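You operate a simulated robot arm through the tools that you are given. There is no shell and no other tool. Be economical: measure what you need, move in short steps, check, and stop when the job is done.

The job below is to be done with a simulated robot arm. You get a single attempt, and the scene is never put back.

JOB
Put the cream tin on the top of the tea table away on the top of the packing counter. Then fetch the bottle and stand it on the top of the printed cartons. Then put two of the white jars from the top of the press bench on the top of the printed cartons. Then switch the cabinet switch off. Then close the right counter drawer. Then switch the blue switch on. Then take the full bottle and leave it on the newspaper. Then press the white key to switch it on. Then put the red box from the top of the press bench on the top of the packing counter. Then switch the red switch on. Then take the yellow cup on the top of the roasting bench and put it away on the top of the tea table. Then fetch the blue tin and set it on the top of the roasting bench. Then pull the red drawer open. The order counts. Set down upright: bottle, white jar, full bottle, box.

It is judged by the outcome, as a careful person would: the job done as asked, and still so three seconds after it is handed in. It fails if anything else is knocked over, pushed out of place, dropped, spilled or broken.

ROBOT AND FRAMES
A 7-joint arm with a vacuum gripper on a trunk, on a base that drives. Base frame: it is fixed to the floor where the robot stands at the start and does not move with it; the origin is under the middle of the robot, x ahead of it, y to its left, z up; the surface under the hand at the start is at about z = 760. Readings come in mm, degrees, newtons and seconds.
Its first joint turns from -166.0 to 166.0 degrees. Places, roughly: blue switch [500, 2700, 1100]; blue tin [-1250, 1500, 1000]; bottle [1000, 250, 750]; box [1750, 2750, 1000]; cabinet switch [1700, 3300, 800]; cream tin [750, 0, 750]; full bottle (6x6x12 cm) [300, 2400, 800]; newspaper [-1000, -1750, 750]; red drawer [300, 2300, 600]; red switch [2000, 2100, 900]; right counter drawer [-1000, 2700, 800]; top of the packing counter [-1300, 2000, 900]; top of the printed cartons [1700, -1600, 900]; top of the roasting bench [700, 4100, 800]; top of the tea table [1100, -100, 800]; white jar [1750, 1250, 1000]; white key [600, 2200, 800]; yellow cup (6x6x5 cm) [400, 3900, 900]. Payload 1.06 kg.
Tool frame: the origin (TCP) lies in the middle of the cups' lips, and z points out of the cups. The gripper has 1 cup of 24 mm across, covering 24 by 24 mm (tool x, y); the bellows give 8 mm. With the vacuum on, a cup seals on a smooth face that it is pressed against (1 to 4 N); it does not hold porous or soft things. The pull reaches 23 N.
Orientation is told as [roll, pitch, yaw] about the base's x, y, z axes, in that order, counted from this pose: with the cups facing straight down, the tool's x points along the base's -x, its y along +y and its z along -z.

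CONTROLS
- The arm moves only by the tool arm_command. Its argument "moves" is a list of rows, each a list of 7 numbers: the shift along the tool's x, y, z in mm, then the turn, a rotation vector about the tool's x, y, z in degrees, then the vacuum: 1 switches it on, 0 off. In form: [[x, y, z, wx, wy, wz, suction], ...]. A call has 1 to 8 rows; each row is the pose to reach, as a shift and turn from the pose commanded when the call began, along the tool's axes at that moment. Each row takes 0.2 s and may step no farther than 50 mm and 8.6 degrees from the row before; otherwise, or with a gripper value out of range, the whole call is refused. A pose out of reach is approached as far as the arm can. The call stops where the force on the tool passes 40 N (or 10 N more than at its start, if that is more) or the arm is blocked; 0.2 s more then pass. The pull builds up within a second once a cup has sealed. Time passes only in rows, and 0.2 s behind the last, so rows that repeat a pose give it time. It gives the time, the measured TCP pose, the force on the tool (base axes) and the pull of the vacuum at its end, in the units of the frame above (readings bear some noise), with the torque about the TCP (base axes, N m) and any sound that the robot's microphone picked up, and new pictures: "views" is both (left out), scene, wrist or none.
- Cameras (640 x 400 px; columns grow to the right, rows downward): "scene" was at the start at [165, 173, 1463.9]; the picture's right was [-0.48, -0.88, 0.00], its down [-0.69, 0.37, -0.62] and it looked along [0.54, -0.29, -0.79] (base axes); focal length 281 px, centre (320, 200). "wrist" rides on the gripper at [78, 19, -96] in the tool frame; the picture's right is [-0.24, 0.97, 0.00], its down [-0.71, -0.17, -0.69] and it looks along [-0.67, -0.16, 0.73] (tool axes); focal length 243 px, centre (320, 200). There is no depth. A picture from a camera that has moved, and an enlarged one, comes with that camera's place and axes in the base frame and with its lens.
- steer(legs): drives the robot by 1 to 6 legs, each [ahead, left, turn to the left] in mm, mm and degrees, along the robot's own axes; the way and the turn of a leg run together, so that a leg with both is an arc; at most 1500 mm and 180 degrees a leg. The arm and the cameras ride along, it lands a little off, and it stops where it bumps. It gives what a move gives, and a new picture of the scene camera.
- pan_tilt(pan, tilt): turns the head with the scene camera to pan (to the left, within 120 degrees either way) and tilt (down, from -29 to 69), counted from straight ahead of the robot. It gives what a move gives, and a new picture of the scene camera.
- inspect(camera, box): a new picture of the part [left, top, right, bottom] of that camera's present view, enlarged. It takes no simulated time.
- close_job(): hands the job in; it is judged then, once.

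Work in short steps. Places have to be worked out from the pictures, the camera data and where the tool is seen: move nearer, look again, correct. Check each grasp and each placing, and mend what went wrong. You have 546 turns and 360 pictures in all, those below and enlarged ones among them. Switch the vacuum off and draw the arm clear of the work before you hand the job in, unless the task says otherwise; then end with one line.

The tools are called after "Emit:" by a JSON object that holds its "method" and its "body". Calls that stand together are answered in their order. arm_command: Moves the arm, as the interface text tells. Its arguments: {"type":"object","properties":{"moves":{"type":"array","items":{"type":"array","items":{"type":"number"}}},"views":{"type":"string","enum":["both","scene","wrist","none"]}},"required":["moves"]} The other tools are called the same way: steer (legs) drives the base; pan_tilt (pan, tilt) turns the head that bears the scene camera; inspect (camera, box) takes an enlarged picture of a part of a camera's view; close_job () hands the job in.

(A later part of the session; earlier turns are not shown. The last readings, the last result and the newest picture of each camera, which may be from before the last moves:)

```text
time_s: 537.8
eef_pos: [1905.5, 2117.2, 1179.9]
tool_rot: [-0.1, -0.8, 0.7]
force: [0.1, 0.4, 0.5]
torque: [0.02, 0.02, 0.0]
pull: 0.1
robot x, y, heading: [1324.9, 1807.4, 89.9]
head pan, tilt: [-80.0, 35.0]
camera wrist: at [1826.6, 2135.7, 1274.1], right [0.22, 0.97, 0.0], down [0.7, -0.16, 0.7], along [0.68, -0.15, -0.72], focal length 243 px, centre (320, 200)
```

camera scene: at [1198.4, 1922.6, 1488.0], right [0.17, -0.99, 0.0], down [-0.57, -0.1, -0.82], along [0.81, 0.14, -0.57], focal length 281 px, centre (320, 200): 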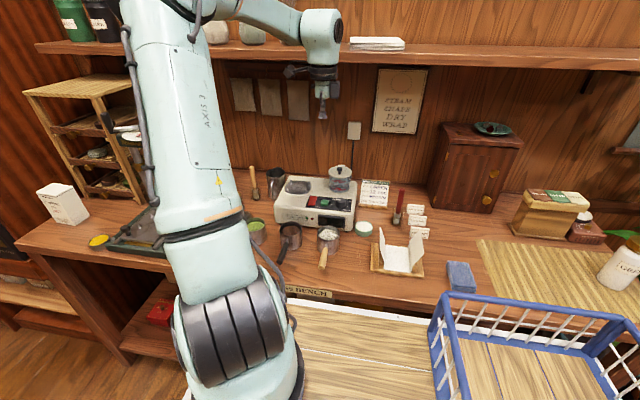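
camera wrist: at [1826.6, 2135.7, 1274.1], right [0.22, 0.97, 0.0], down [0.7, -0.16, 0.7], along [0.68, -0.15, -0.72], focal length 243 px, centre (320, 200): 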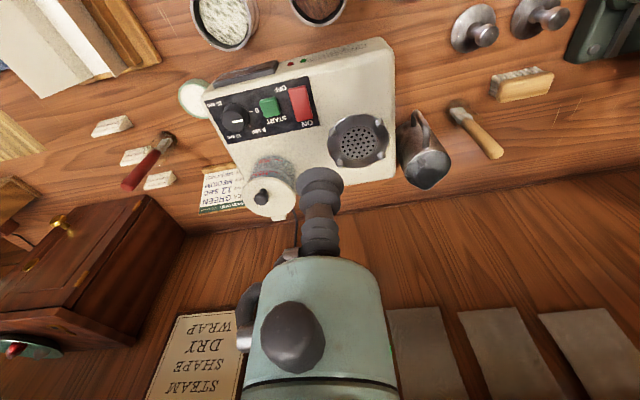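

Red rocker's ON end is at x ≈1979. I move over [1967, 2081] and come down to just above it.

Emit:
{"method": "arm_command", "body": {"moves": [[-30, -18, 20, 0, 0, 0, 0], [-61, -36, 45, 0, 0, 0, 0], [-61, -36, 90, 0, 0, 0, 0], [-61, -36, 135, 0, 0, 0, 0], [-61, -36, 175, 0, 0, 0, 0], [-61, -36, 200, 0, 0, 0, 0]], "views": "both"}}

```text
time_s: 539.1
eef_pos: [1969.6, 2080.3, 981.7]
tool_rot: [-0.1, -0.7, 0.5]
force: [0.5, -0.4, -0.3]
torque: [-0.02, 0.0, 0.0]
pull: 0.0
robot x, y, heading: [1323.3, 1811.9, 90.0]
head pan, tilt: [-80.0, 35.0]
camera scene: at [1198.1, 1922.5, 1488.0], right [0.17, -0.99, 0.0], down [-0.56, -0.1, -0.82], along [0.81, 0.14, -0.57], focal length 281 px, centre (320, 200)
camera wrist: at [1890.9, 2098.9, 1074.7], right [0.23, 0.97, 0.0], down [0.7, -0.16, 0.7], along [0.68, -0.16, -0.72], focal length 243 px, centre (320, 200)
```

scene: 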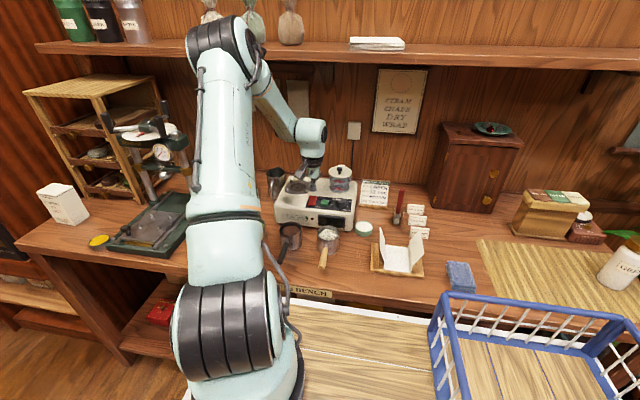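
wrist: 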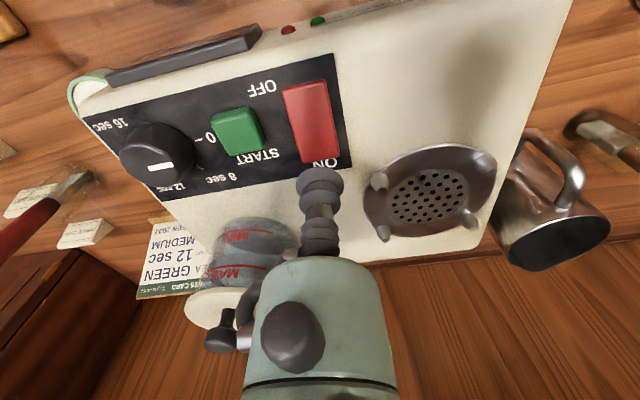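

It would land at the very end of the rocker; I shift 6 mm west and press down in steps.

Emit:
{"method": "arm_command", "body": {"moves": [[6, 0, 15, 0, 0, 0, 0], [6, 0, 22, 0, 0, 0, 0], [6, 0, 26, 0, 0, 0, 0], [6, 0, 30, 0, 0, 0, 0], [6, 0, 34, 0, 0, 0, 0]], "views": "wrist"}}

```text
time_s: 540.4
eef_pos: [1964.4, 2080.5, 947.7]
tool_rot: [-0.2, -0.9, 0.5]
force: [0.6, -0.4, 2.4]
torque: [-0.01, 0.07, 0.01]
pull: 0.0
robot x, y, heading: [1319.4, 1805.7, 89.9]
head pan, tilt: [-80.0, 35.0]
camera wrist: at [1885.6, 2099.8, 1041.0], right [0.23, 0.97, 0.0], down [0.7, -0.16, 0.7], along [0.68, -0.16, -0.72], focal length 243 px, centre (320, 200)
```

wrist: 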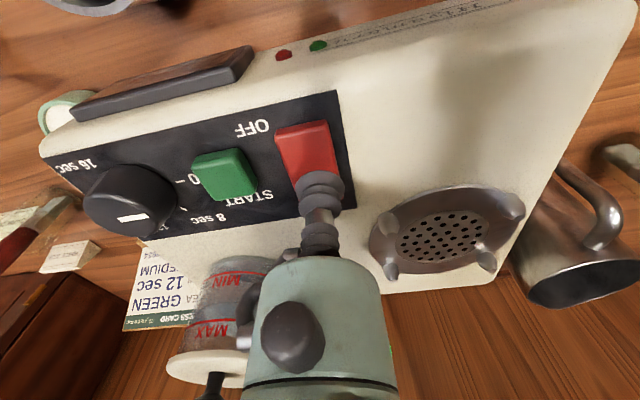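

Light contact on the ON half. I press further.

Emit:
{"method": "arm_command", "body": {"moves": [[0, 0, 3, 0, 0, 0, 0], [0, 0, 6, 0, 0, 0, 0], [0, 0, 9, 0, 0, 0, 0], [0, 0, 11, 0, 0, 0, 0]], "views": "none"}}

```text
time_s: 541.4
eef_pos: [1968.1, 2080.1, 939.2]
tool_rot: [-0.1, -1.3, 0.6]
force: [-1.8, 0.8, 12.5]
torque: [-0.03, -0.02, -0.03]
pull: 0.1
robot x, y, heading: [1322.8, 1809.4, 89.9]
head pan, tilt: [-80.0, 35.0]
stopped in row 4: the force on the tool passed its limit at 43 N (the readings are from after the stop); the commanded pose is now the measured one
```

Emit:
{"method": "arm_command", "body": {"moves": [[0, 0, -15, 0, 0, 0, 0], [0, 0, -45, 0, 0, 0, 0], [0, 0, -90, 0, 0, 0, 0], [0, 0, -135, 0, 0, 0, 0]], "views": "wrist"}}

Emit:
{"method": "inspect", "body": {"camera": "scene", "box": [280, 180, 376, 240]}}

```text
time_s: 542.4
eef_pos: [1965.7, 2082.2, 1074.6]
tool_rot: [0.0, -1.2, 0.7]
force: [-0.6, -0.5, -0.2]
torque: [-0.01, 0.03, -0.02]
pull: 0.1
robot x, y, heading: [1320.6, 1808.8, 89.8]
head pan, tilt: [-80.0, 35.0]
camera wrist: at [1885.6, 2100.2, 1167.5], right [0.22, 0.97, 0.0], down [0.7, -0.16, 0.7], along [0.68, -0.16, -0.71], focal length 243 px, centre (320, 200)
```

wrist: 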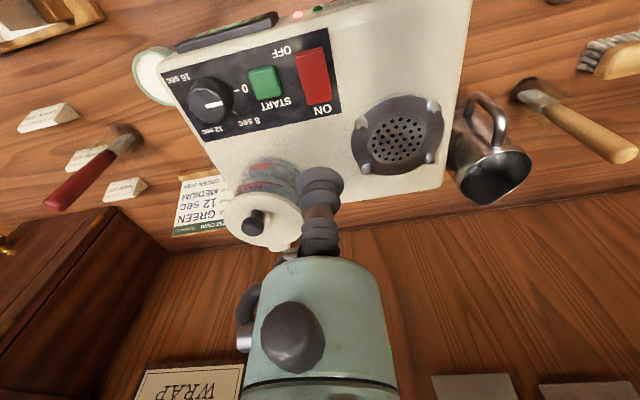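

```text
6.67 times, centred on (328, 210) of scene
camera zoom: at [1198.8, 1922.8, 1488.0], right [0.17, -0.99, 0.0], down [-0.57, -0.1, -0.82], along [0.81, 0.14, -0.57], focal length 1874 px, centre (267, 133)
```

zoom: 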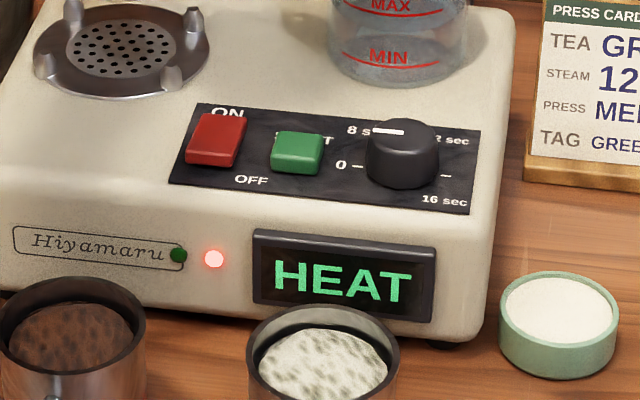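

The display shows HEAT — the red switch is on. Next the yellow cup on the roasting bench. I tuck the arm up.

Emit:
{"method": "arm_command", "body": {"moves": [[5, 0, -45, 0, 0.5, 0, 0], [15, 0, -90, 0, 1.2, 0, 0], [45, 0, -120, 0, 1.2, 0, 0], [85, 0, -145, 0, 1.2, 0, 0], [130, 0, -160, 0, 1.2, 0, 0], [175, 0, -160, 0, 1.2, 0, 0]], "views": "none"}}

```text
time_s: 543.8
eef_pos: [1785.6, 2080.9, 1231.3]
tool_rot: [-0.2, 0.0, 0.6]
force: [0.9, 0.3, 0.0]
torque: [-0.02, 0.06, -0.01]
pull: 0.1
robot x, y, heading: [1318.1, 1809.7, 90.0]
head pan, tilt: [-80.0, 35.0]
```

Emit:
{"method": "steer", "body": {"legs": [[0, 250, 0], [1370, 0, 0], [0, 0, 90], [450, -150, 0]]}}

Emit:
{"method": "pan_tilt", "body": {"pan": -70, "tilt": 45}}

```text
time_s: 558.4
eef_pos: [375.2, 3821.1, 1230.8]
tool_rot: [-0.1, -0.1, 89.5]
force: [0.0, 1.1, -0.6]
torque: [-0.01, -0.01, 0.0]
pull: 0.0
robot x, y, heading: [640.8, 3352.3, 178.8]
head pan, tilt: [-80.0, 35.0]
camera scene: at [519.1, 3231.1, 1488.0], right [0.99, 0.15, 0.0], down [0.09, -0.57, -0.82], along [-0.12, 0.81, -0.57], focal length 281 px, centre (320, 200)
```

scene: 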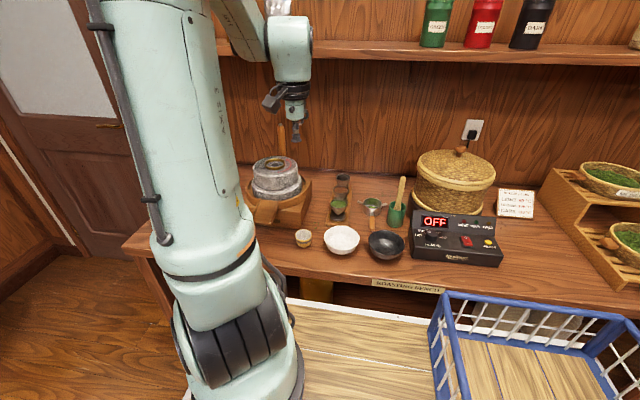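

```text
time_s: 559.1
eef_pos: [375.4, 3820.9, 1231.1]
tool_rot: [0.0, 0.0, 89.5]
force: [-0.7, 0.0, 0.2]
torque: [0.04, -0.03, -0.01]
pull: 0.0
robot x, y, heading: [638.5, 3351.6, 178.7]
head pan, tilt: [-70.0, 45.0]
camera scene: at [506.4, 3221.1, 1473.2], right [0.95, 0.32, 0.0], down [0.23, -0.67, -0.71], along [-0.23, 0.67, -0.71], focal length 281 px, centre (320, 200)
```

scene: 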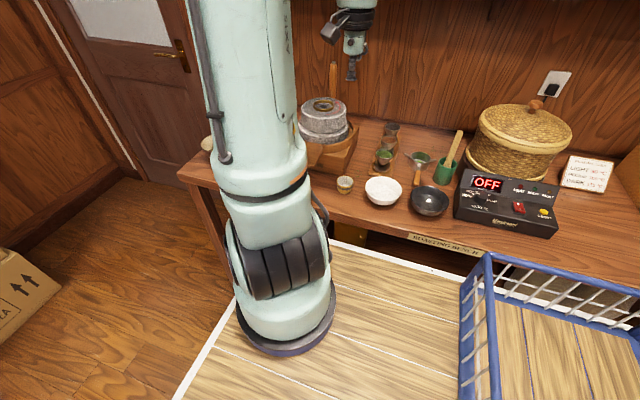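

The yellow cup is near [360, 3905]. I take a wrist picture and enlarge it.

Emit:
{"method": "arm_command", "body": {"moves": [[0, 0, 30, 0, 0, 0, 0], [0, 0, 60, 0, 0, 0, 0]], "views": "wrist"}}

Emit:
{"method": "inspect", "body": {"camera": "scene", "box": [304, 150, 432, 230]}}

```text
time_s: 559.7
eef_pos: [376.7, 3821.7, 1171.9]
tool_rot: [-0.1, -0.1, 89.4]
force: [-0.7, -0.1, -0.6]
torque: [0.02, 0.02, 0.01]
pull: 0.0
robot x, y, heading: [637.7, 3356.9, 178.8]
head pan, tilt: [-70.0, 45.0]
camera wrist: at [356.8, 3743.5, 1266.7], right [-0.97, 0.24, 0.0], down [0.18, 0.71, 0.69], along [0.17, 0.67, -0.73], focal length 243 px, centre (320, 200)
```

wrist: 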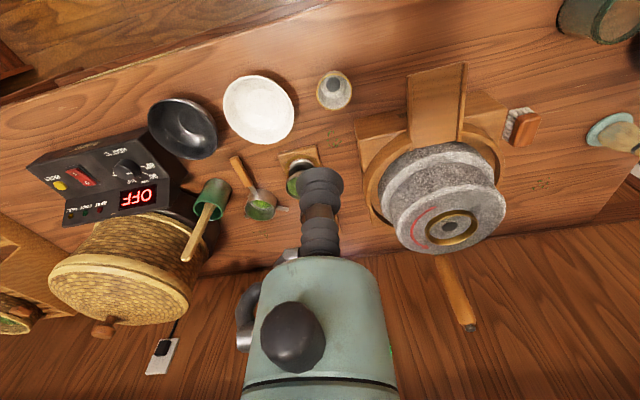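

```text
5.00 times, centred on (368, 190) of scene
camera zoom: at [506.5, 3220.8, 1473.2], right [0.95, 0.32, 0.0], down [0.23, -0.67, -0.71], along [-0.23, 0.67, -0.71], focal length 1405 px, centre (80, 250)
```

zoom: 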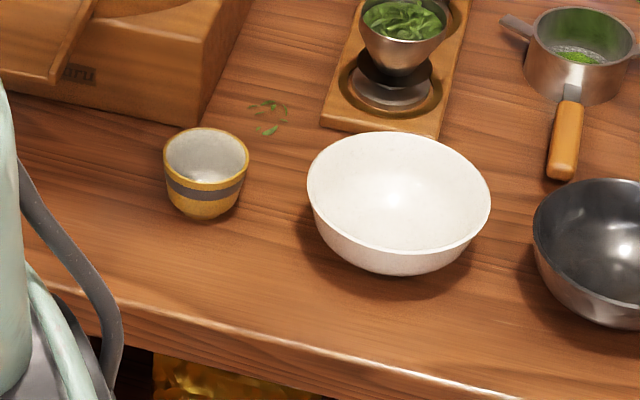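

Emit:
{"method": "inspect", "body": {"camera": "wrist", "box": [290, 55, 386, 115]}}

```text
6.67 times, centred on (338, 85) of wrist
camera zoom: at [356.8, 3743.5, 1266.7], right [-0.97, 0.24, 0.0], down [0.18, 0.71, 0.69], along [0.17, 0.67, -0.73], focal length 1618 px, centre (200, 967)
```

zoom: 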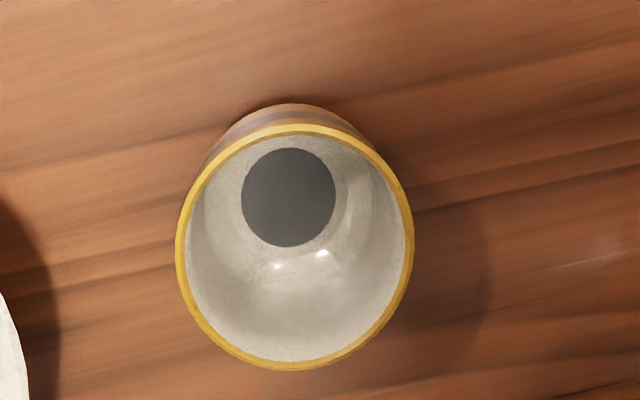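

The cup's inner bottom shows a flat dark disc (about 26 mm), where my 24 mm cup can seal. The disc is near [369, 3883], z ≈838. I move above it and descend to 60 mm above the rim for fine alignment.

Emit:
{"method": "arm_command", "body": {"moves": [[-20, 3, 40, 0, 0, 0, 0], [-40, 5, 80, 0, 0, 0, 0], [-60, 7, 120, 0, 0, 0, 0], [-60, 7, 160, 0, 0, 0, 0], [-60, 7, 200, 0, 0, 0, 0], [-60, 7, 230, 0, 0, 0, 0]], "views": "wrist"}}

Emit:
{"method": "inspect", "body": {"camera": "wrist", "box": [256, 40, 384, 140]}}

Emit:
{"method": "inspect", "body": {"camera": "scene", "box": [324, 160, 364, 200]}}

```text
time_s: 561.1
eef_pos: [370.2, 3882.2, 942.0]
tool_rot: [-0.2, -0.1, 89.4]
force: [-0.5, 0.0, 0.5]
torque: [0.0, 0.02, 0.01]
pull: 0.1
robot x, y, heading: [637.2, 3353.1, 178.8]
head pan, tilt: [-70.0, 45.0]
camera wrist: at [351.1, 3803.0, 1036.7], right [-0.97, 0.24, 0.0], down [0.18, 0.71, 0.69], along [0.17, 0.67, -0.73], focal length 243 px, centre (320, 200)
```

wrist: 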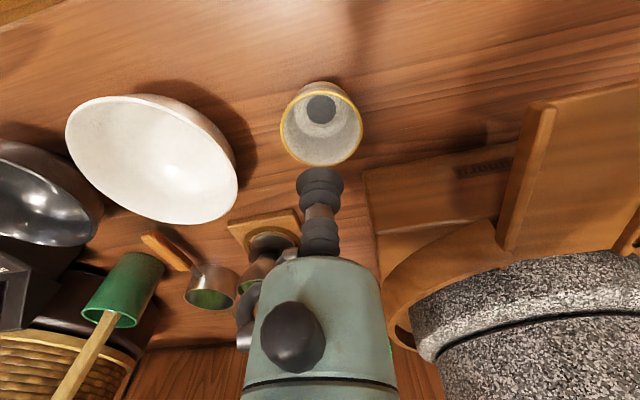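

```text
4.00 times, centred on (320, 90) of wrist
camera zoom: at [351.1, 3803.0, 1036.7], right [-0.97, 0.24, 0.0], down [0.18, 0.71, 0.69], along [0.17, 0.67, -0.73], focal length 970 px, centre (320, 640)
```

zoom: 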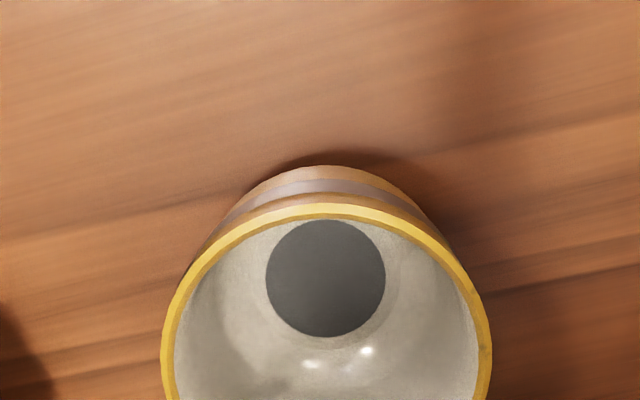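

```text
10.00 times, centred on (344, 180) of scene
camera zoom: at [506.4, 3220.8, 1473.2], right [0.95, 0.32, 0.0], down [0.23, -0.67, -0.71], along [-0.23, 0.67, -0.71], focal length 2811 px, centre (80, 400)
```

zoom: 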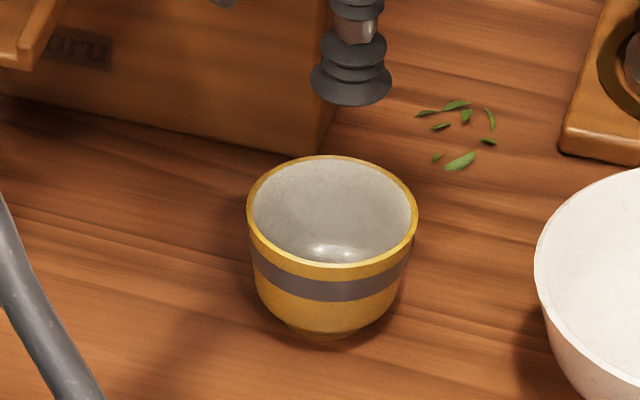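

The alignment agrees within about 1 mm. I lower into the cup with the vacuum on.

Emit:
{"method": "arm_command", "body": {"moves": [[-1, 0, 40, 0, 0, 0, 0], [-1, 0, 75, 0, 0, 0, 0], [-1, 0, 92, 0, 0, 0, 1], [-1, 0, 97, 0, 0, 0, 1], [-1, 0, 101, 0, 0, 0, 1], [-1, 0, 101, 0, 0, 0, 1]], "views": "wrist"}}

```text
time_s: 562.2
eef_pos: [369.8, 3884.1, 845.7]
tool_rot: [-0.1, -0.4, 89.5]
force: [0.0, -7.4, 23.4]
torque: [0.13, 0.01, 0.01]
pull: 22.9
robot x, y, heading: [639.7, 3352.1, 178.9]
head pan, tilt: [-70.0, 45.0]
stopped in row 5: the force on the tool passed its limit at 50 N (the readings are from after the stop); the commanded pose is now the measured one
camera wrist: at [350.8, 3805.7, 940.2], right [-0.97, 0.24, 0.0], down [0.18, 0.7, 0.69], along [0.17, 0.67, -0.72], focal length 243 px, centre (320, 200)
```

wrist: 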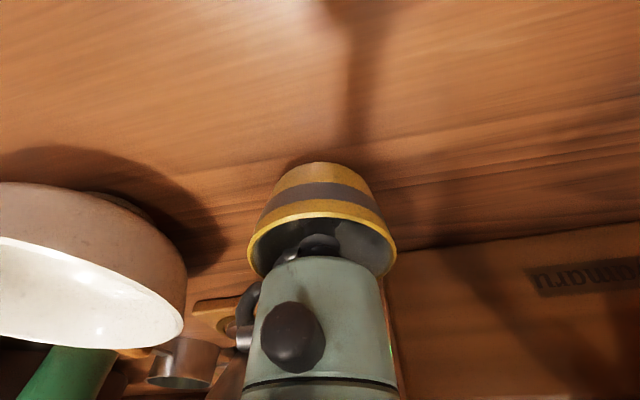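

Sealed. I lift the cup straight up and tuck it in.

Emit:
{"method": "arm_command", "body": {"moves": [[0, 0, -10, 0, 0, 0, 1], [0, 0, -45, 0, 0, 0, 1], [0, 0, -90, 0, 0, 0, 1], [0, 0, -135, 0, 0, 0, 1], [0, 0, -180, 0, 0, 0, 1], [5, 0, -225, 0, 0, 0, 1], [25, 0, -265, 0, 0, 0, 1], [55, 0, -300, 0, 0, 0, 1]], "views": "wrist"}}

```text
time_s: 564.0
eef_pos: [368.4, 3828.0, 1143.5]
tool_rot: [-0.1, -0.2, 89.5]
force: [0.9, 0.6, -1.1]
torque: [0.04, -0.08, -0.02]
pull: 22.9
robot x, y, heading: [638.9, 3351.7, 178.8]
head pan, tilt: [-70.0, 45.0]
camera wrist: at [349.3, 3748.9, 1238.2], right [-0.97, 0.24, 0.0], down [0.18, 0.7, 0.69], along [0.17, 0.67, -0.73], focal length 243 px, centre (320, 200)
```

wrist: 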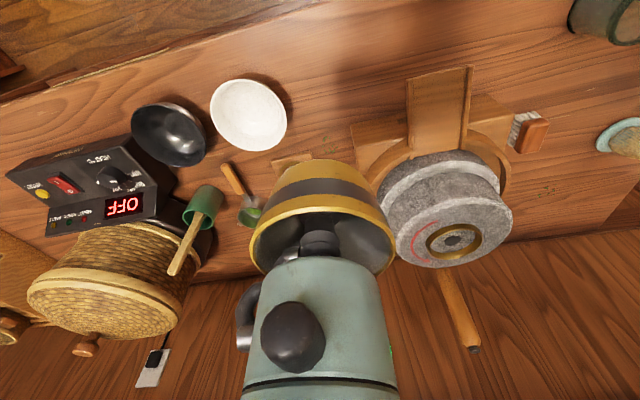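

The cup is held. I raise it more, then drive round the west side to the tea table with the arm on my right.

Emit:
{"method": "arm_command", "body": {"moves": [[10, 0, -40, 0, 0, 0, 1], [20, 0, -80, 0, 0, 0, 1]], "views": "none"}}

Emit:
{"method": "steer", "body": {"legs": [[1080, 0, 0.5], [0, 0, -89], [-1400, 0, 0], [-450, 0, 0], [0, -280, 0]]}}

```text
time_s: 564.6
eef_pos: [368.1, 3808.9, 1224.9]
tool_rot: [-0.1, -0.2, 89.4]
force: [0.0, -0.4, 0.3]
torque: [0.03, -0.02, 0.0]
pull: 23.2
robot x, y, heading: [637.5, 3350.2, 179.2]
head pan, tilt: [-70.0, 45.0]
```

```text
time_s: 584.4
eef_pos: [296.0, 1805.6, 1224.5]
tool_rot: [-0.1, -0.4, 1.2]
force: [-0.2, 0.4, -0.2]
torque: [-0.03, -0.01, -0.04]
pull: 22.6
robot x, y, heading: [-151.6, 1523.9, 90.1]
head pan, tilt: [-70.0, 45.0]
camera scene: at [-286.4, 1647.7, 1473.2], right [0.35, -0.94, 0.0], down [-0.66, -0.25, -0.71], along [0.66, 0.25, -0.71], focal length 281 px, centre (320, 200)
```

scene: 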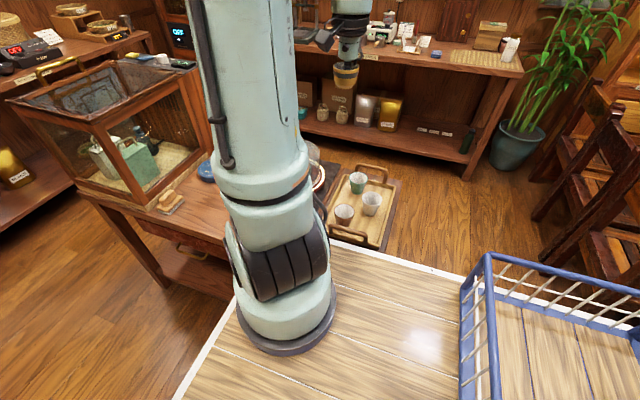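

Still clear. I back down past the tea table's front.

Emit:
{"method": "steer", "body": {"legs": [[-1450, 0, 0], [-270, 0, 0]]}}

Emit:
{"method": "pan_tilt", "body": {"pan": -75, "tilt": 40}}

```text
time_s: 593.1
eef_pos: [295.4, 81.4, 1225.4]
tool_rot: [-0.1, -0.3, 0.0]
force: [0.5, 0.1, -1.0]
torque: [-0.03, 0.01, -0.01]
pull: 22.5
robot x, y, heading: [-164.2, -189.6, 89.0]
head pan, tilt: [-70.0, 45.0]
camera scene: at [-290.9, -63.6, 1473.2], right [0.33, -0.94, 0.0], down [-0.67, -0.23, -0.71], along [0.67, 0.23, -0.71], focal length 281 px, centre (320, 200)
```

scene: 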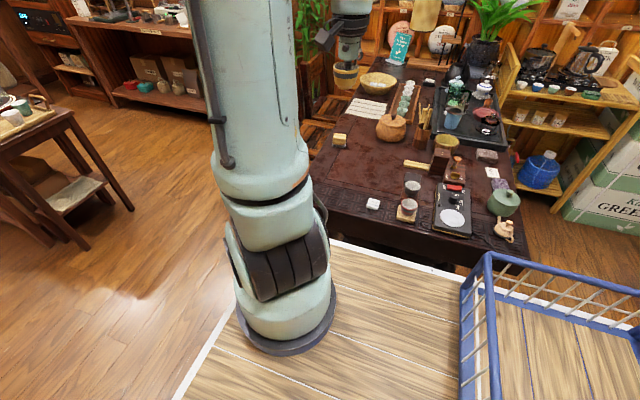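

```text
time_s: 593.8
eef_pos: [294.9, 81.7, 1224.4]
tool_rot: [-0.1, -0.3, 0.0]
force: [-0.4, -0.4, 0.5]
torque: [-0.04, -0.02, -0.04]
pull: 22.8
robot x, y, heading: [-155.5, -190.0, 89.2]
head pan, tilt: [-75.0, 40.0]
camera scene: at [-285.3, -69.4, 1480.4], right [0.25, -0.97, 0.0], down [-0.62, -0.16, -0.77], along [0.74, 0.19, -0.64], focal length 281 px, centre (320, 200)
```

scene: 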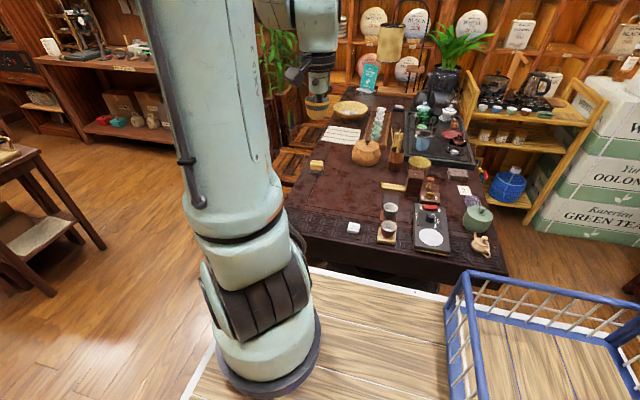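

The area around [605, 55] on the table is free. I move 215 mm closer.

Emit:
{"method": "steer", "body": {"legs": [[0, -215, 0.8]]}}

Emit:
{"method": "arm_command", "body": {"moves": [[-40, -5, 20, 0, 0, 0, 1], [-75, -10, 50, 0, 0, 0, 1], [-105, -15, 85, 0, 0, 0, 1], [-105, -15, 130, 0, 0, 0, 1], [-105, -15, 175, 0, 0, 0, 1]], "views": "both"}}

```text
time_s: 595.4
eef_pos: [506.9, 87.4, 1224.7]
tool_rot: [-0.2, -0.3, 0.6]
force: [-0.5, -0.6, 0.5]
torque: [-0.03, -0.01, 0.0]
pull: 23.1
robot x, y, heading: [57.2, -196.1, 89.9]
head pan, tilt: [-75.0, 40.0]
camera scene: at [-71.9, -72.4, 1480.4], right [0.26, -0.97, 0.0], down [-0.62, -0.17, -0.77], along [0.74, 0.2, -0.64], focal length 281 px, centre (320, 200)
```

scene: 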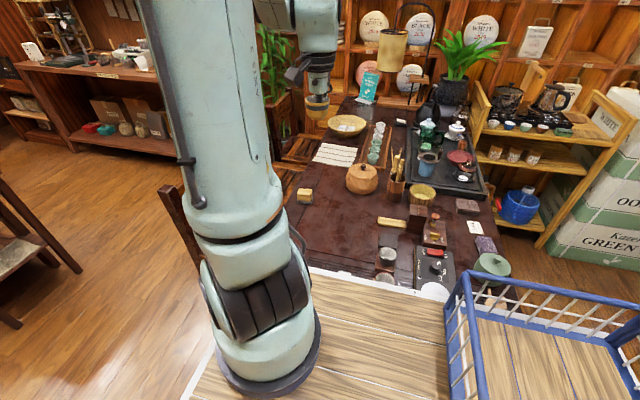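

```text
time_s: 596.6
eef_pos: [613.0, 72.5, 1049.7]
tool_rot: [-0.1, -0.3, 0.8]
force: [-1.0, -0.3, 0.1]
torque: [-0.03, 0.01, 0.0]
pull: 22.9
robot x, y, heading: [57.1, -193.4, 90.1]
head pan, tilt: [-75.0, 40.0]
camera scene: at [-72.3, -72.6, 1480.4], right [0.26, -0.97, 0.0], down [-0.62, -0.17, -0.77], along [0.74, 0.2, -0.64], focal length 281 px, centre (320, 200)
camera wrist: at [534.4, 90.6, 1143.6], right [0.22, 0.97, 0.0], down [0.71, -0.16, 0.69], along [0.67, -0.15, -0.72], focal length 243 px, centre (320, 200)
```

scene: 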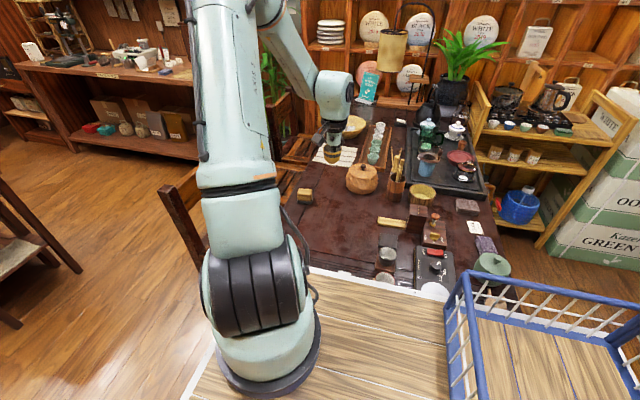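
wrist: 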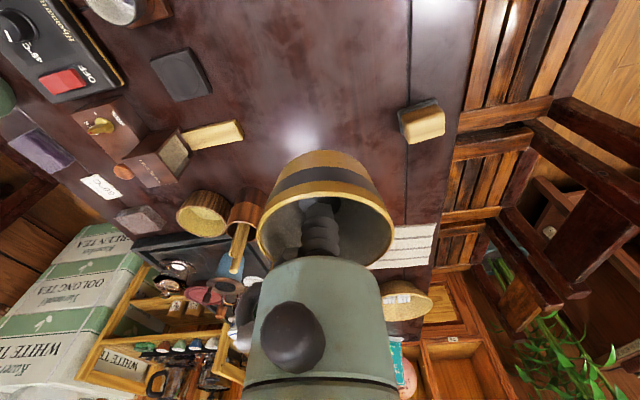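

The spot under the cup is clear. I lower to about z 800.

Emit:
{"method": "arm_command", "body": {"moves": [[0, 0, 45, 0, 0, 0, 1], [0, 0, 90, 0, 0, 0, 1], [0, 0, 135, 0, 0, 0, 1], [0, 0, 180, 0, 0, 0, 1], [0, 0, 220, 0, 0, 0, 1], [0, 0, 250, 0, 0, 0, 1]], "views": "wrist"}}

```text
time_s: 598.0
eef_pos: [612.7, 73.6, 799.1]
tool_rot: [-0.1, -0.3, 0.8]
force: [-0.1, 0.2, -0.9]
torque: [0.02, 0.0, -0.01]
pull: 23.1
robot x, y, heading: [58.3, -190.3, 89.9]
head pan, tilt: [-75.0, 40.0]
camera wrist: at [534.4, 91.4, 893.5], right [0.22, 0.97, 0.0], down [0.71, -0.16, 0.69], along [0.67, -0.15, -0.72], focal length 243 px, centre (320, 200)
```

wrist: 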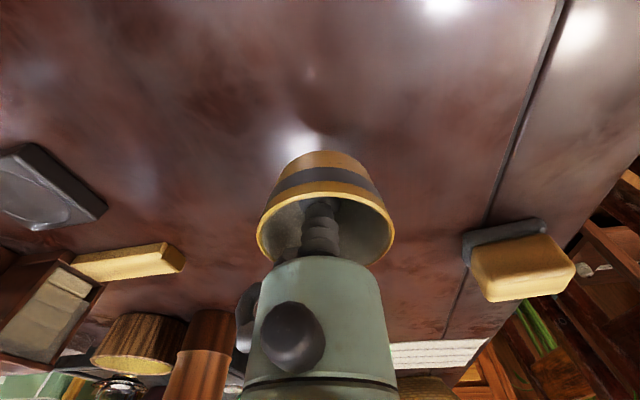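

Emit:
{"method": "arm_command", "body": {"moves": [[0, 0, 10, 0, 0, 0, 1], [0, 0, 17, 0, 0, 0, 1], [0, 0, 21, 0, 0, 0, 1], [0, 0, 25, 0, 0, 0, 1], [0, 0, 28, 0, 0, 0, 1]], "views": "none"}}

```text
time_s: 599.2
eef_pos: [613.2, 72.5, 772.6]
tool_rot: [-0.1, -0.4, 0.8]
force: [-0.1, -0.3, 0.5]
torque: [-0.02, -0.01, -0.03]
pull: 23.1
robot x, y, heading: [59.5, -191.4, 90.0]
head pan, tilt: [-75.0, 40.0]
```

Nearly touching. I continue in 3 mm steps.

Emit:
{"method": "arm_command", "body": {"moves": [[0, 0, 3, 0, 0, 0, 1], [0, 0, 6, 0, 0, 0, 1], [0, 0, 9, 0, 0, 0, 1]], "views": "none"}}

```text
time_s: 600.0
eef_pos: [615.2, 72.9, 762.9]
tool_rot: [-0.1, -0.3, 0.8]
force: [-2.7, 1.4, 15.2]
torque: [-0.01, -0.06, 0.0]
pull: 22.4
robot x, y, heading: [56.5, -194.3, 90.0]
head pan, tilt: [-75.0, 40.0]
```

It rests (15 N). I ease off, release, and rise straight out of the cup.

Emit:
{"method": "arm_command", "body": {"moves": [[0, 0, -2, 0, 0, 0, 1], [0, 0, -2, 0, 0, 0, 0], [0, 0, -2, 0, 0, 0, 0], [0, 0, -2, 0, 0, 0, 0], [0, 0, -12, 0, 0, 0, 0], [0, 0, -40, 0, 0, 0, 0], [0, 0, -85, 0, 0, 0, 0], [0, 0, -130, 0, 0, 0, 0]], "views": "wrist"}}

```text
time_s: 601.8
eef_pos: [612.6, 73.0, 893.3]
tool_rot: [-0.1, -0.1, 0.7]
force: [0.6, -0.9, -0.6]
torque: [0.0, 0.0, -0.01]
pull: 0.0
robot x, y, heading: [56.3, -195.1, 89.9]
head pan, tilt: [-75.0, 40.0]
camera wrist: at [535.7, 90.4, 987.8], right [0.22, 0.97, 0.0], down [0.71, -0.16, 0.69], along [0.67, -0.15, -0.73], focal length 243 px, centre (320, 200)
```

wrist: 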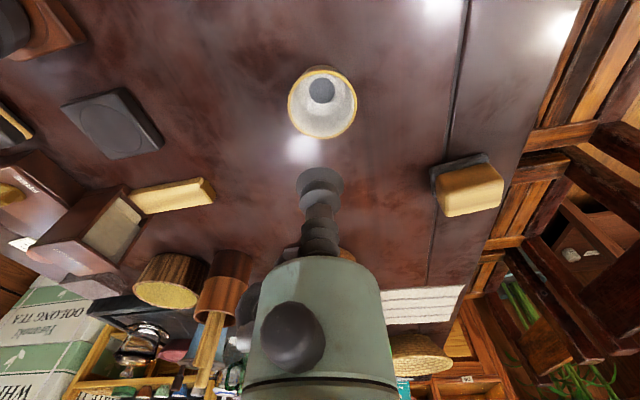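

The cup stands upright on the tea table. Next the blue tin. I tuck the arm and drive to the packing counter.

Emit:
{"method": "arm_command", "body": {"moves": [[10, 0, -45, 0, 0, 0, 0], [20, 0, -90, 0, 0, 0, 0], [35, 0, -135, 0, 0, 0, 0], [55, 0, -180, 0, 0, 0, 0], [75, 0, -225, 0, 0, 0, 0], [95, 0, -265, 0, 0, 0, 0], [105, 0, -305, 0, 0, 0, 0], [115, 0, -345, 0, 0, 0, 0]], "views": "none"}}

```text
time_s: 603.6
eef_pos: [494.9, 71.2, 1238.1]
tool_rot: [-0.1, -0.2, 0.7]
force: [1.1, -0.4, -0.6]
torque: [-0.02, 0.01, -0.01]
pull: 0.1
robot x, y, heading: [57.5, -189.4, 90.1]
head pan, tilt: [-75.0, 40.0]
```

Emit:
{"method": "steer", "body": {"legs": [[0, 230, 0], [1430, 0, 0], [0, 0, -90], [0, 0, -90], [0, -390, 0], [-440, 0, 0]]}}

Emit:
{"method": "arm_command", "body": {"moves": [[0, 0, 0, 0, 0, 0, 0]], "views": "wrist"}}

```text
time_s: 621.4
eef_pos: [-922.1, 966.8, 1237.9]
tool_rot: [-0.1, -0.3, -178.5]
force: [-0.9, -0.2, -0.9]
torque: [0.01, 0.01, -0.02]
pull: 0.1
robot x, y, heading: [-485.8, 1241.4, -89.4]
head pan, tilt: [-75.0, 40.0]
stopped in leg 5: the robot was blocked; the commanded pose is now the measured one
camera scene: at [-358.9, 1116.8, 1480.4], right [-0.27, 0.96, 0.0], down [0.62, 0.17, -0.77], along [-0.74, -0.21, -0.64], focal length 281 px, centre (320, 200)
```

scene: 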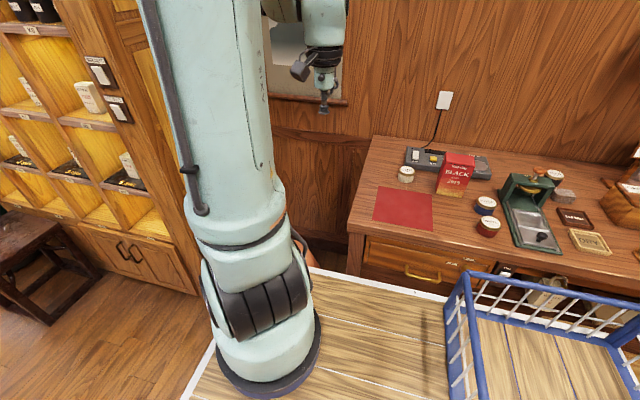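

```text
time_s: 621.8
eef_pos: [-923.0, 966.4, 1236.7]
tool_rot: [-0.1, -0.3, -178.6]
force: [-0.5, -0.5, 0.3]
torque: [-0.02, 0.01, -0.03]
pull: 0.1
robot x, y, heading: [-485.7, 1240.2, -89.2]
head pan, tilt: [-75.0, 40.0]
camera wrist: at [-842.4, 950.4, 1332.0], right [-0.21, -0.98, 0.0], down [-0.71, 0.15, 0.69], along [-0.67, 0.14, -0.73], focal length 243 px, centre (320, 200)
```

wrist: 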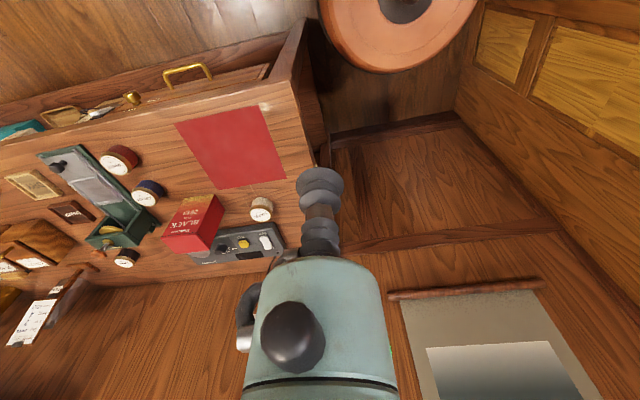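

I lightly bumped the pot's edge with the front corner. I back off from it, go north, and then approach; I'll compare the pot's place with earlier pictures.

Emit:
{"method": "steer", "body": {"legs": [[0, 60, 0], [-440, 0, -0.6], [0, -150, 0]]}}

Emit:
{"method": "pan_tilt", "body": {"pan": -55, "tilt": 40}}

```text
time_s: 626.0
eef_pos: [-1017.0, 1414.3, 1239.1]
tool_rot: [-0.2, -0.3, -179.2]
force: [0.2, 0.4, 1.0]
torque: [0.01, 0.02, 0.02]
pull: 0.1
robot x, y, heading: [-576.5, 1679.6, -89.8]
head pan, tilt: [-75.0, 40.0]
camera scene: at [-452.0, 1557.3, 1480.4], right [-0.26, 0.97, 0.0], down [0.62, 0.17, -0.77], along [-0.74, -0.2, -0.64], focal length 281 px, centre (320, 200)
```

scene: 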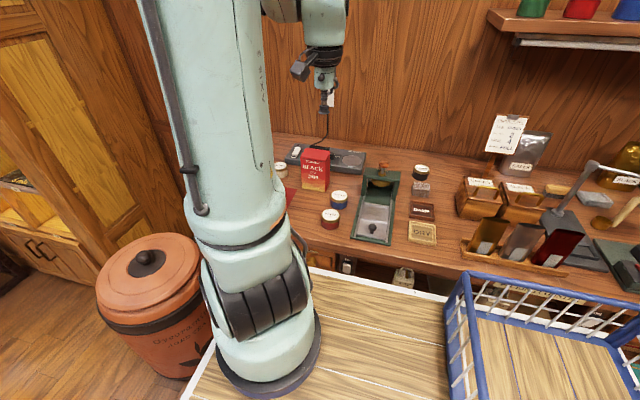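

```text
time_s: 626.8
eef_pos: [-1017.7, 1413.4, 1237.3]
tool_rot: [-0.1, -0.3, -179.2]
force: [-0.1, 0.4, 0.1]
torque: [0.0, 0.0, 0.02]
pull: 0.1
robot x, y, heading: [-576.8, 1682.7, -90.0]
head pan, tilt: [-55.0, 40.0]
camera scene: at [-439.5, 1530.6, 1480.4], right [-0.57, 0.82, 0.0], down [0.53, 0.37, -0.77], along [-0.63, -0.44, -0.64], focal length 281 px, centre (320, 200)
```

scene: 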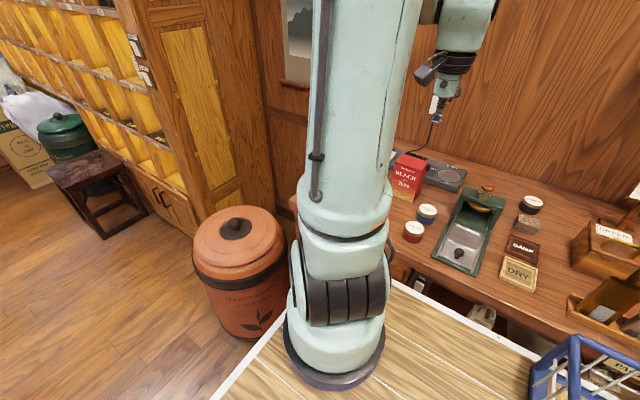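

The pot seems in place. The blue tin is near [-1140, 1433]; I move over it and look.

Emit:
{"method": "arm_command", "body": {"moves": [[-38, -7, 20, 0, 0, 0, 0], [-76, -13, 50, 0, 0, 0, 0], [-112, -19, 80, 0, 0, 0, 0], [-112, -19, 125, 0, 0, 0, 0], [-112, -19, 170, 0, 0, 0, 0]], "views": "wrist"}}

Emit:
{"method": "inspect", "body": {"camera": "wrist", "box": [240, 20, 400, 180]}}

Emit:
{"method": "inspect", "body": {"camera": "scene", "box": [380, 180, 476, 240]}}

```text
time_s: 628.0
eef_pos: [-1129.0, 1432.8, 1067.3]
tool_rot: [-0.2, -0.3, -179.2]
force: [0.0, 0.9, 0.4]
torque: [0.05, 0.02, 0.03]
pull: 0.0
robot x, y, heading: [-577.7, 1679.6, -90.0]
head pan, tilt: [-55.0, 40.0]
camera wrist: at [-1049.0, 1414.1, 1162.1], right [-0.22, -0.98, 0.0], down [-0.71, 0.16, 0.69], along [-0.67, 0.15, -0.72], focal length 243 px, centre (320, 200)
```

wrist: 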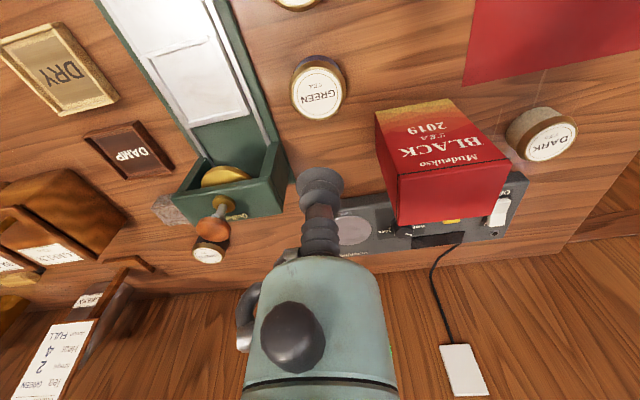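

```text
2.50 times, centred on (320, 100) of wrist
camera zoom: at [-1049.0, 1414.1, 1162.1], right [-0.22, -0.98, 0.0], down [-0.71, 0.16, 0.69], along [-0.67, 0.15, -0.72], focal length 606 px, centre (320, 450)
```

zoom: 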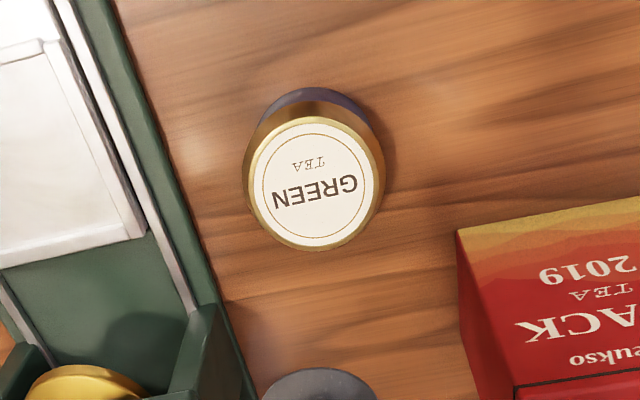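

```text
6.67 times, centred on (428, 210) of scene
camera zoom: at [-439.1, 1530.7, 1480.4], right [-0.58, 0.82, 0.0], down [0.53, 0.37, -0.77], along [-0.63, -0.44, -0.64], focal length 1874 px, centre (-400, 133)
```

zoom: 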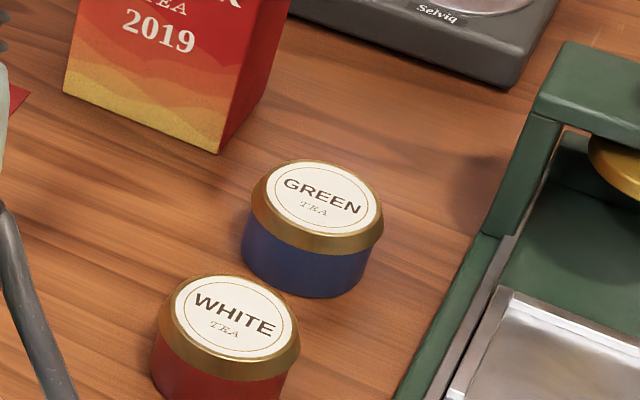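

The blue tin's lid centre is about [-1135, 1435, 913]. I correct and go down with the vacuum on.

Emit:
{"method": "arm_command", "body": {"moves": [[-5, -2, 45, 0, 0, 0, 0], [-5, -2, 90, 0, 0, 0, 0], [-5, -2, 130, 0, 0, 0, 0], [-5, -2, 147, 0, 0, 0, 1], [-5, -2, 152, 0, 0, 0, 1], [-5, -2, 156, 0, 0, 0, 1], [-5, -2, 158, 0, 0, 0, 1], [-5, -2, 158, 0, 0, 0, 1]], "views": "none"}}

```text
time_s: 629.8
eef_pos: [-1136.5, 1434.1, 909.9]
tool_rot: [0.0, -0.3, -179.2]
force: [-5.8, 3.9, 15.8]
torque: [-0.04, -0.04, 0.0]
pull: 22.8
robot x, y, heading: [-576.8, 1677.4, -90.0]
head pan, tilt: [-55.0, 40.0]
```

Sealed. I lift and tuck in.

Emit:
{"method": "arm_command", "body": {"moves": [[0, 0, -8, 0, 0, 0, 1], [0, 0, -40, 0, 0, 0, 1], [0, 0, -85, 0, 0, 0, 1], [0, 0, -130, 0, 0, 0, 1], [0, 0, -175, 0, 0, 0, 1], [20, 0, -220, 0, 0, 0, 1], [50, 0, -260, 0, 0, 0, 1], [90, 0, -290, 0, 0, 0, 1]], "views": "wrist"}}

```text
time_s: 631.6
eef_pos: [-1044.4, 1435.2, 1201.6]
tool_rot: [-0.2, -0.2, -179.2]
force: [-1.2, 0.0, -1.0]
torque: [0.0, -0.03, 0.03]
pull: 22.7
robot x, y, heading: [-578.0, 1678.9, -90.2]
head pan, tilt: [-55.0, 40.0]
camera wrist: at [-965.2, 1416.9, 1294.6], right [-0.22, -0.98, 0.0], down [-0.71, 0.16, 0.69], along [-0.67, 0.15, -0.73], focal length 243 px, centre (320, 200)
```

wrist: 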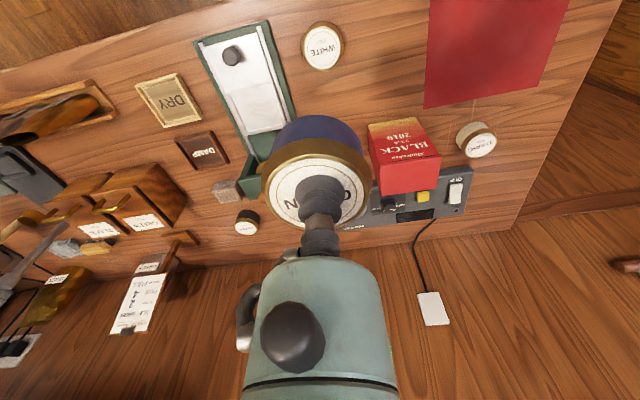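

The blue tin is held. I drive north and turn so that the roasting bench is on my right.

Emit:
{"method": "steer", "body": {"legs": [[0, 300, 0], [-1470, 0, 0], [0, 0, -90], [-900, 0, 0], [0, -190, 0]]}}

Emit:
{"method": "pan_tilt", "body": {"pan": -70, "tilt": 45}}

```text
time_s: 649.8
eef_pos: [340.5, 3820.1, 1200.5]
tool_rot: [-0.1, -0.3, 92.4]
force: [-0.2, -0.4, -0.4]
torque: [0.0, 0.03, -0.03]
pull: 22.6
robot x, y, heading: [599.4, 3362.0, -178.5]
head pan, tilt: [-55.0, 40.0]
camera scene: at [453.0, 3215.4, 1480.4], right [0.8, 0.6, 0.0], down [0.38, -0.52, -0.77], along [-0.46, 0.61, -0.64], focal length 281 px, centre (320, 200)
```

scene: 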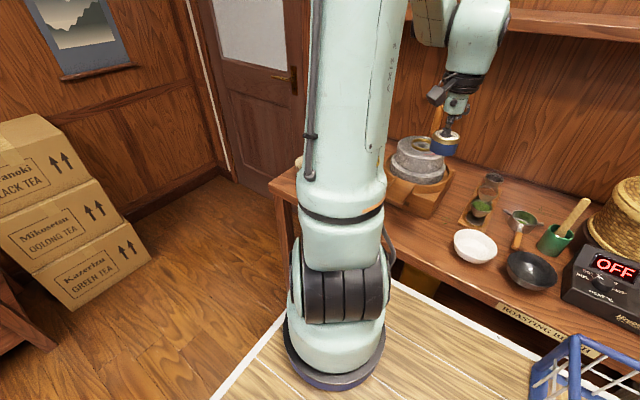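

```text
time_s: 650.6
eef_pos: [340.0, 3820.4, 1199.6]
tool_rot: [-0.1, -0.4, 92.4]
force: [0.0, 0.0, -1.5]
torque: [-0.03, -0.02, -0.01]
pull: 23.3
robot x, y, heading: [597.0, 3362.3, -178.4]
head pan, tilt: [-70.0, 45.0]
camera scene: at [473.6, 3222.8, 1473.2], right [0.93, 0.37, 0.0], down [0.26, -0.66, -0.71], along [-0.26, 0.66, -0.71], focal length 281 px, centre (320, 200)
```

scene: 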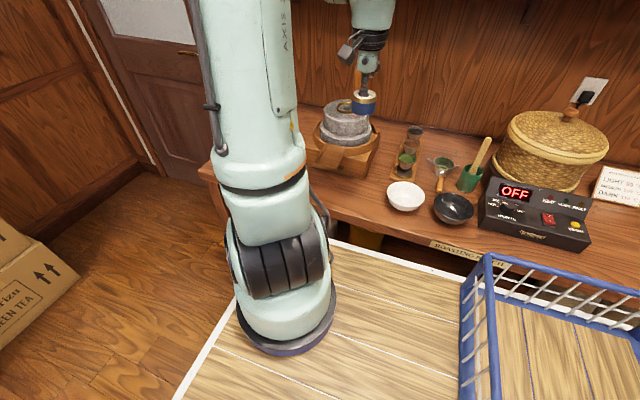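

The former place of the cup is free. I take the tin over [355, 3875] and down towards the bench (top ≈833).

Emit:
{"method": "arm_command", "body": {"moves": [[-20, -6, 30, 0, 0, 0, 1], [-40, -12, 70, 0, 0, 0, 1], [-54, -17, 115, 0, 0, 0, 1], [-54, -17, 160, 0, 0, 0, 1], [-54, -17, 205, 0, 0, 0, 1], [-54, -17, 250, 0, 0, 0, 1], [-54, -17, 290, 0, 0, 0, 1], [-54, -17, 315, 0, 0, 0, 1]], "views": "wrist"}}

```text
time_s: 652.4
eef_pos: [355.7, 3876.4, 886.6]
tool_rot: [-0.2, -0.3, 92.4]
force: [-1.2, -3.0, 11.4]
torque: [-0.07, 0.02, 0.01]
pull: 23.0
robot x, y, heading: [594.9, 3361.3, -178.3]
head pan, tilt: [-70.0, 45.0]
camera wrist: at [341.7, 3796.4, 981.0], right [-0.98, 0.19, 0.0], down [0.14, 0.71, 0.69], along [0.13, 0.68, -0.72], focal length 243 px, centre (320, 200)
```

wrist: 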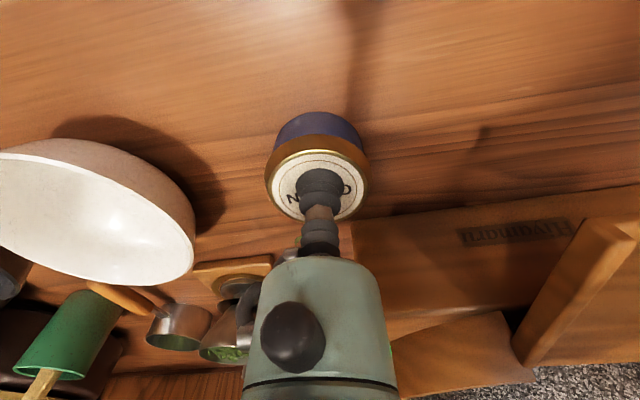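

It already rests (11 N). I release and rise.

Emit:
{"method": "arm_command", "body": {"moves": [[0, 0, -1, 0, 0, 0, 0], [0, 0, -1, 0, 0, 0, 0], [0, 0, -1, 0, 0, 0, 0], [0, 0, -10, 0, 0, 0, 0], [0, 0, -45, 0, 0, 0, 0], [0, 0, -90, 0, 0, 0, 0], [0, 0, -135, 0, 0, 0, 0], [0, 0, -180, 0, 0, 0, 0]], "views": "wrist"}}

```text
time_s: 654.2
eef_pos: [356.7, 3876.5, 1065.8]
tool_rot: [-0.1, -0.3, 92.4]
force: [0.1, -0.1, 0.6]
torque: [-0.02, 0.01, -0.01]
pull: 0.0
robot x, y, heading: [597.6, 3359.3, -178.2]
head pan, tilt: [-70.0, 45.0]
camera wrist: at [340.9, 3797.6, 1160.4], right [-0.98, 0.19, 0.0], down [0.14, 0.71, 0.69], along [0.13, 0.67, -0.73], focal length 243 px, centre (320, 200)
```

wrist: 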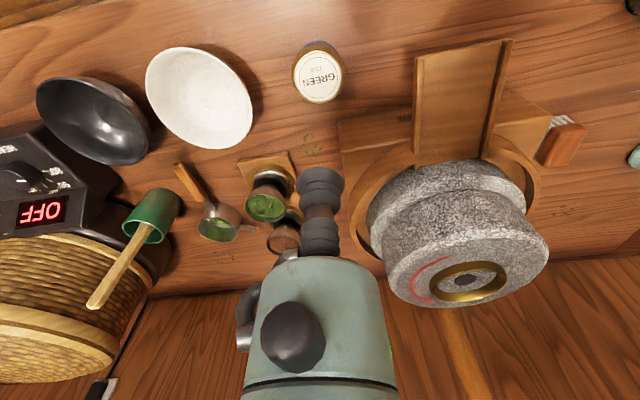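

The blue tin stands on the roasting bench. Last: the red drawer, on the island's west side. I tuck the arm up first.

Emit:
{"method": "arm_command", "body": {"moves": [[20, 0, -40, 0, 0, 0, 0], [40, 0, -80, 0, 0, 0, 0], [60, 0, -120, 0, 0, 0, 0], [70, 0, -150, 0, 0, 0, 0]], "views": "none"}}

```text
time_s: 655.2
eef_pos: [359.1, 3804.1, 1214.0]
tool_rot: [-0.1, -0.2, 92.4]
force: [-0.2, 0.4, -0.8]
torque: [0.02, -0.01, -0.05]
pull: 0.1
robot x, y, heading: [599.4, 3360.7, -178.0]
head pan, tilt: [-70.0, 45.0]
```

Emit:
{"method": "steer", "body": {"legs": [[1090, 0, -1.5], [0, 0, -90.5], [-1250, 0, 0]]}}

Emit:
{"method": "pan_tilt", "body": {"pan": -80, "tilt": 45}}

```text
time_s: 670.5
eef_pos: [-68.0, 2302.0, 1214.8]
tool_rot: [-0.1, -0.3, -1.2]
force: [0.8, -0.8, 0.4]
torque: [0.02, -0.02, 0.0]
pull: 0.1
robot x, y, heading: [-528.4, 2088.4, 87.9]
head pan, tilt: [-70.0, 45.0]
camera scene: at [-656.4, 2221.3, 1473.2], right [0.31, -0.95, 0.0], down [-0.67, -0.22, -0.71], along [0.67, 0.22, -0.71], focal length 281 px, centre (320, 200)
```

scene: 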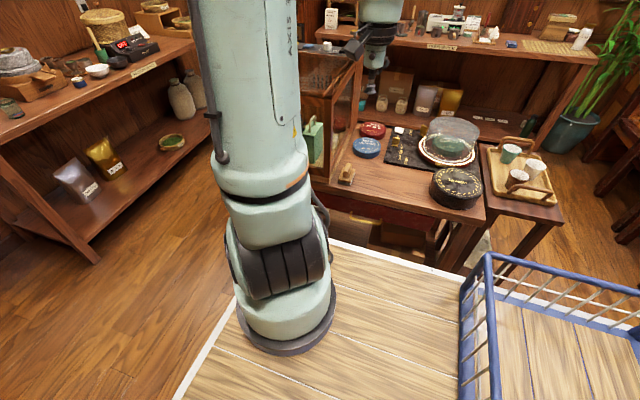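

```text
time_s: 671.3
eef_pos: [-68.3, 2301.7, 1214.8]
tool_rot: [-0.1, -0.3, -1.3]
force: [-0.1, -0.1, 0.3]
torque: [0.02, -0.02, -0.01]
pull: 0.1
robot x, y, heading: [-523.0, 2092.6, 88.0]
head pan, tilt: [-80.0, 45.0]
camera scene: at [-653.2, 2207.6, 1473.2], right [0.14, -0.99, 0.0], down [-0.7, -0.1, -0.71], along [0.7, 0.1, -0.71], focal length 281 px, centre (320, 200)
```

scene: 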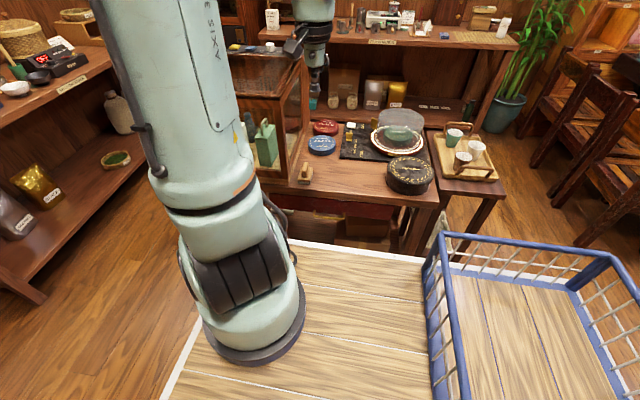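

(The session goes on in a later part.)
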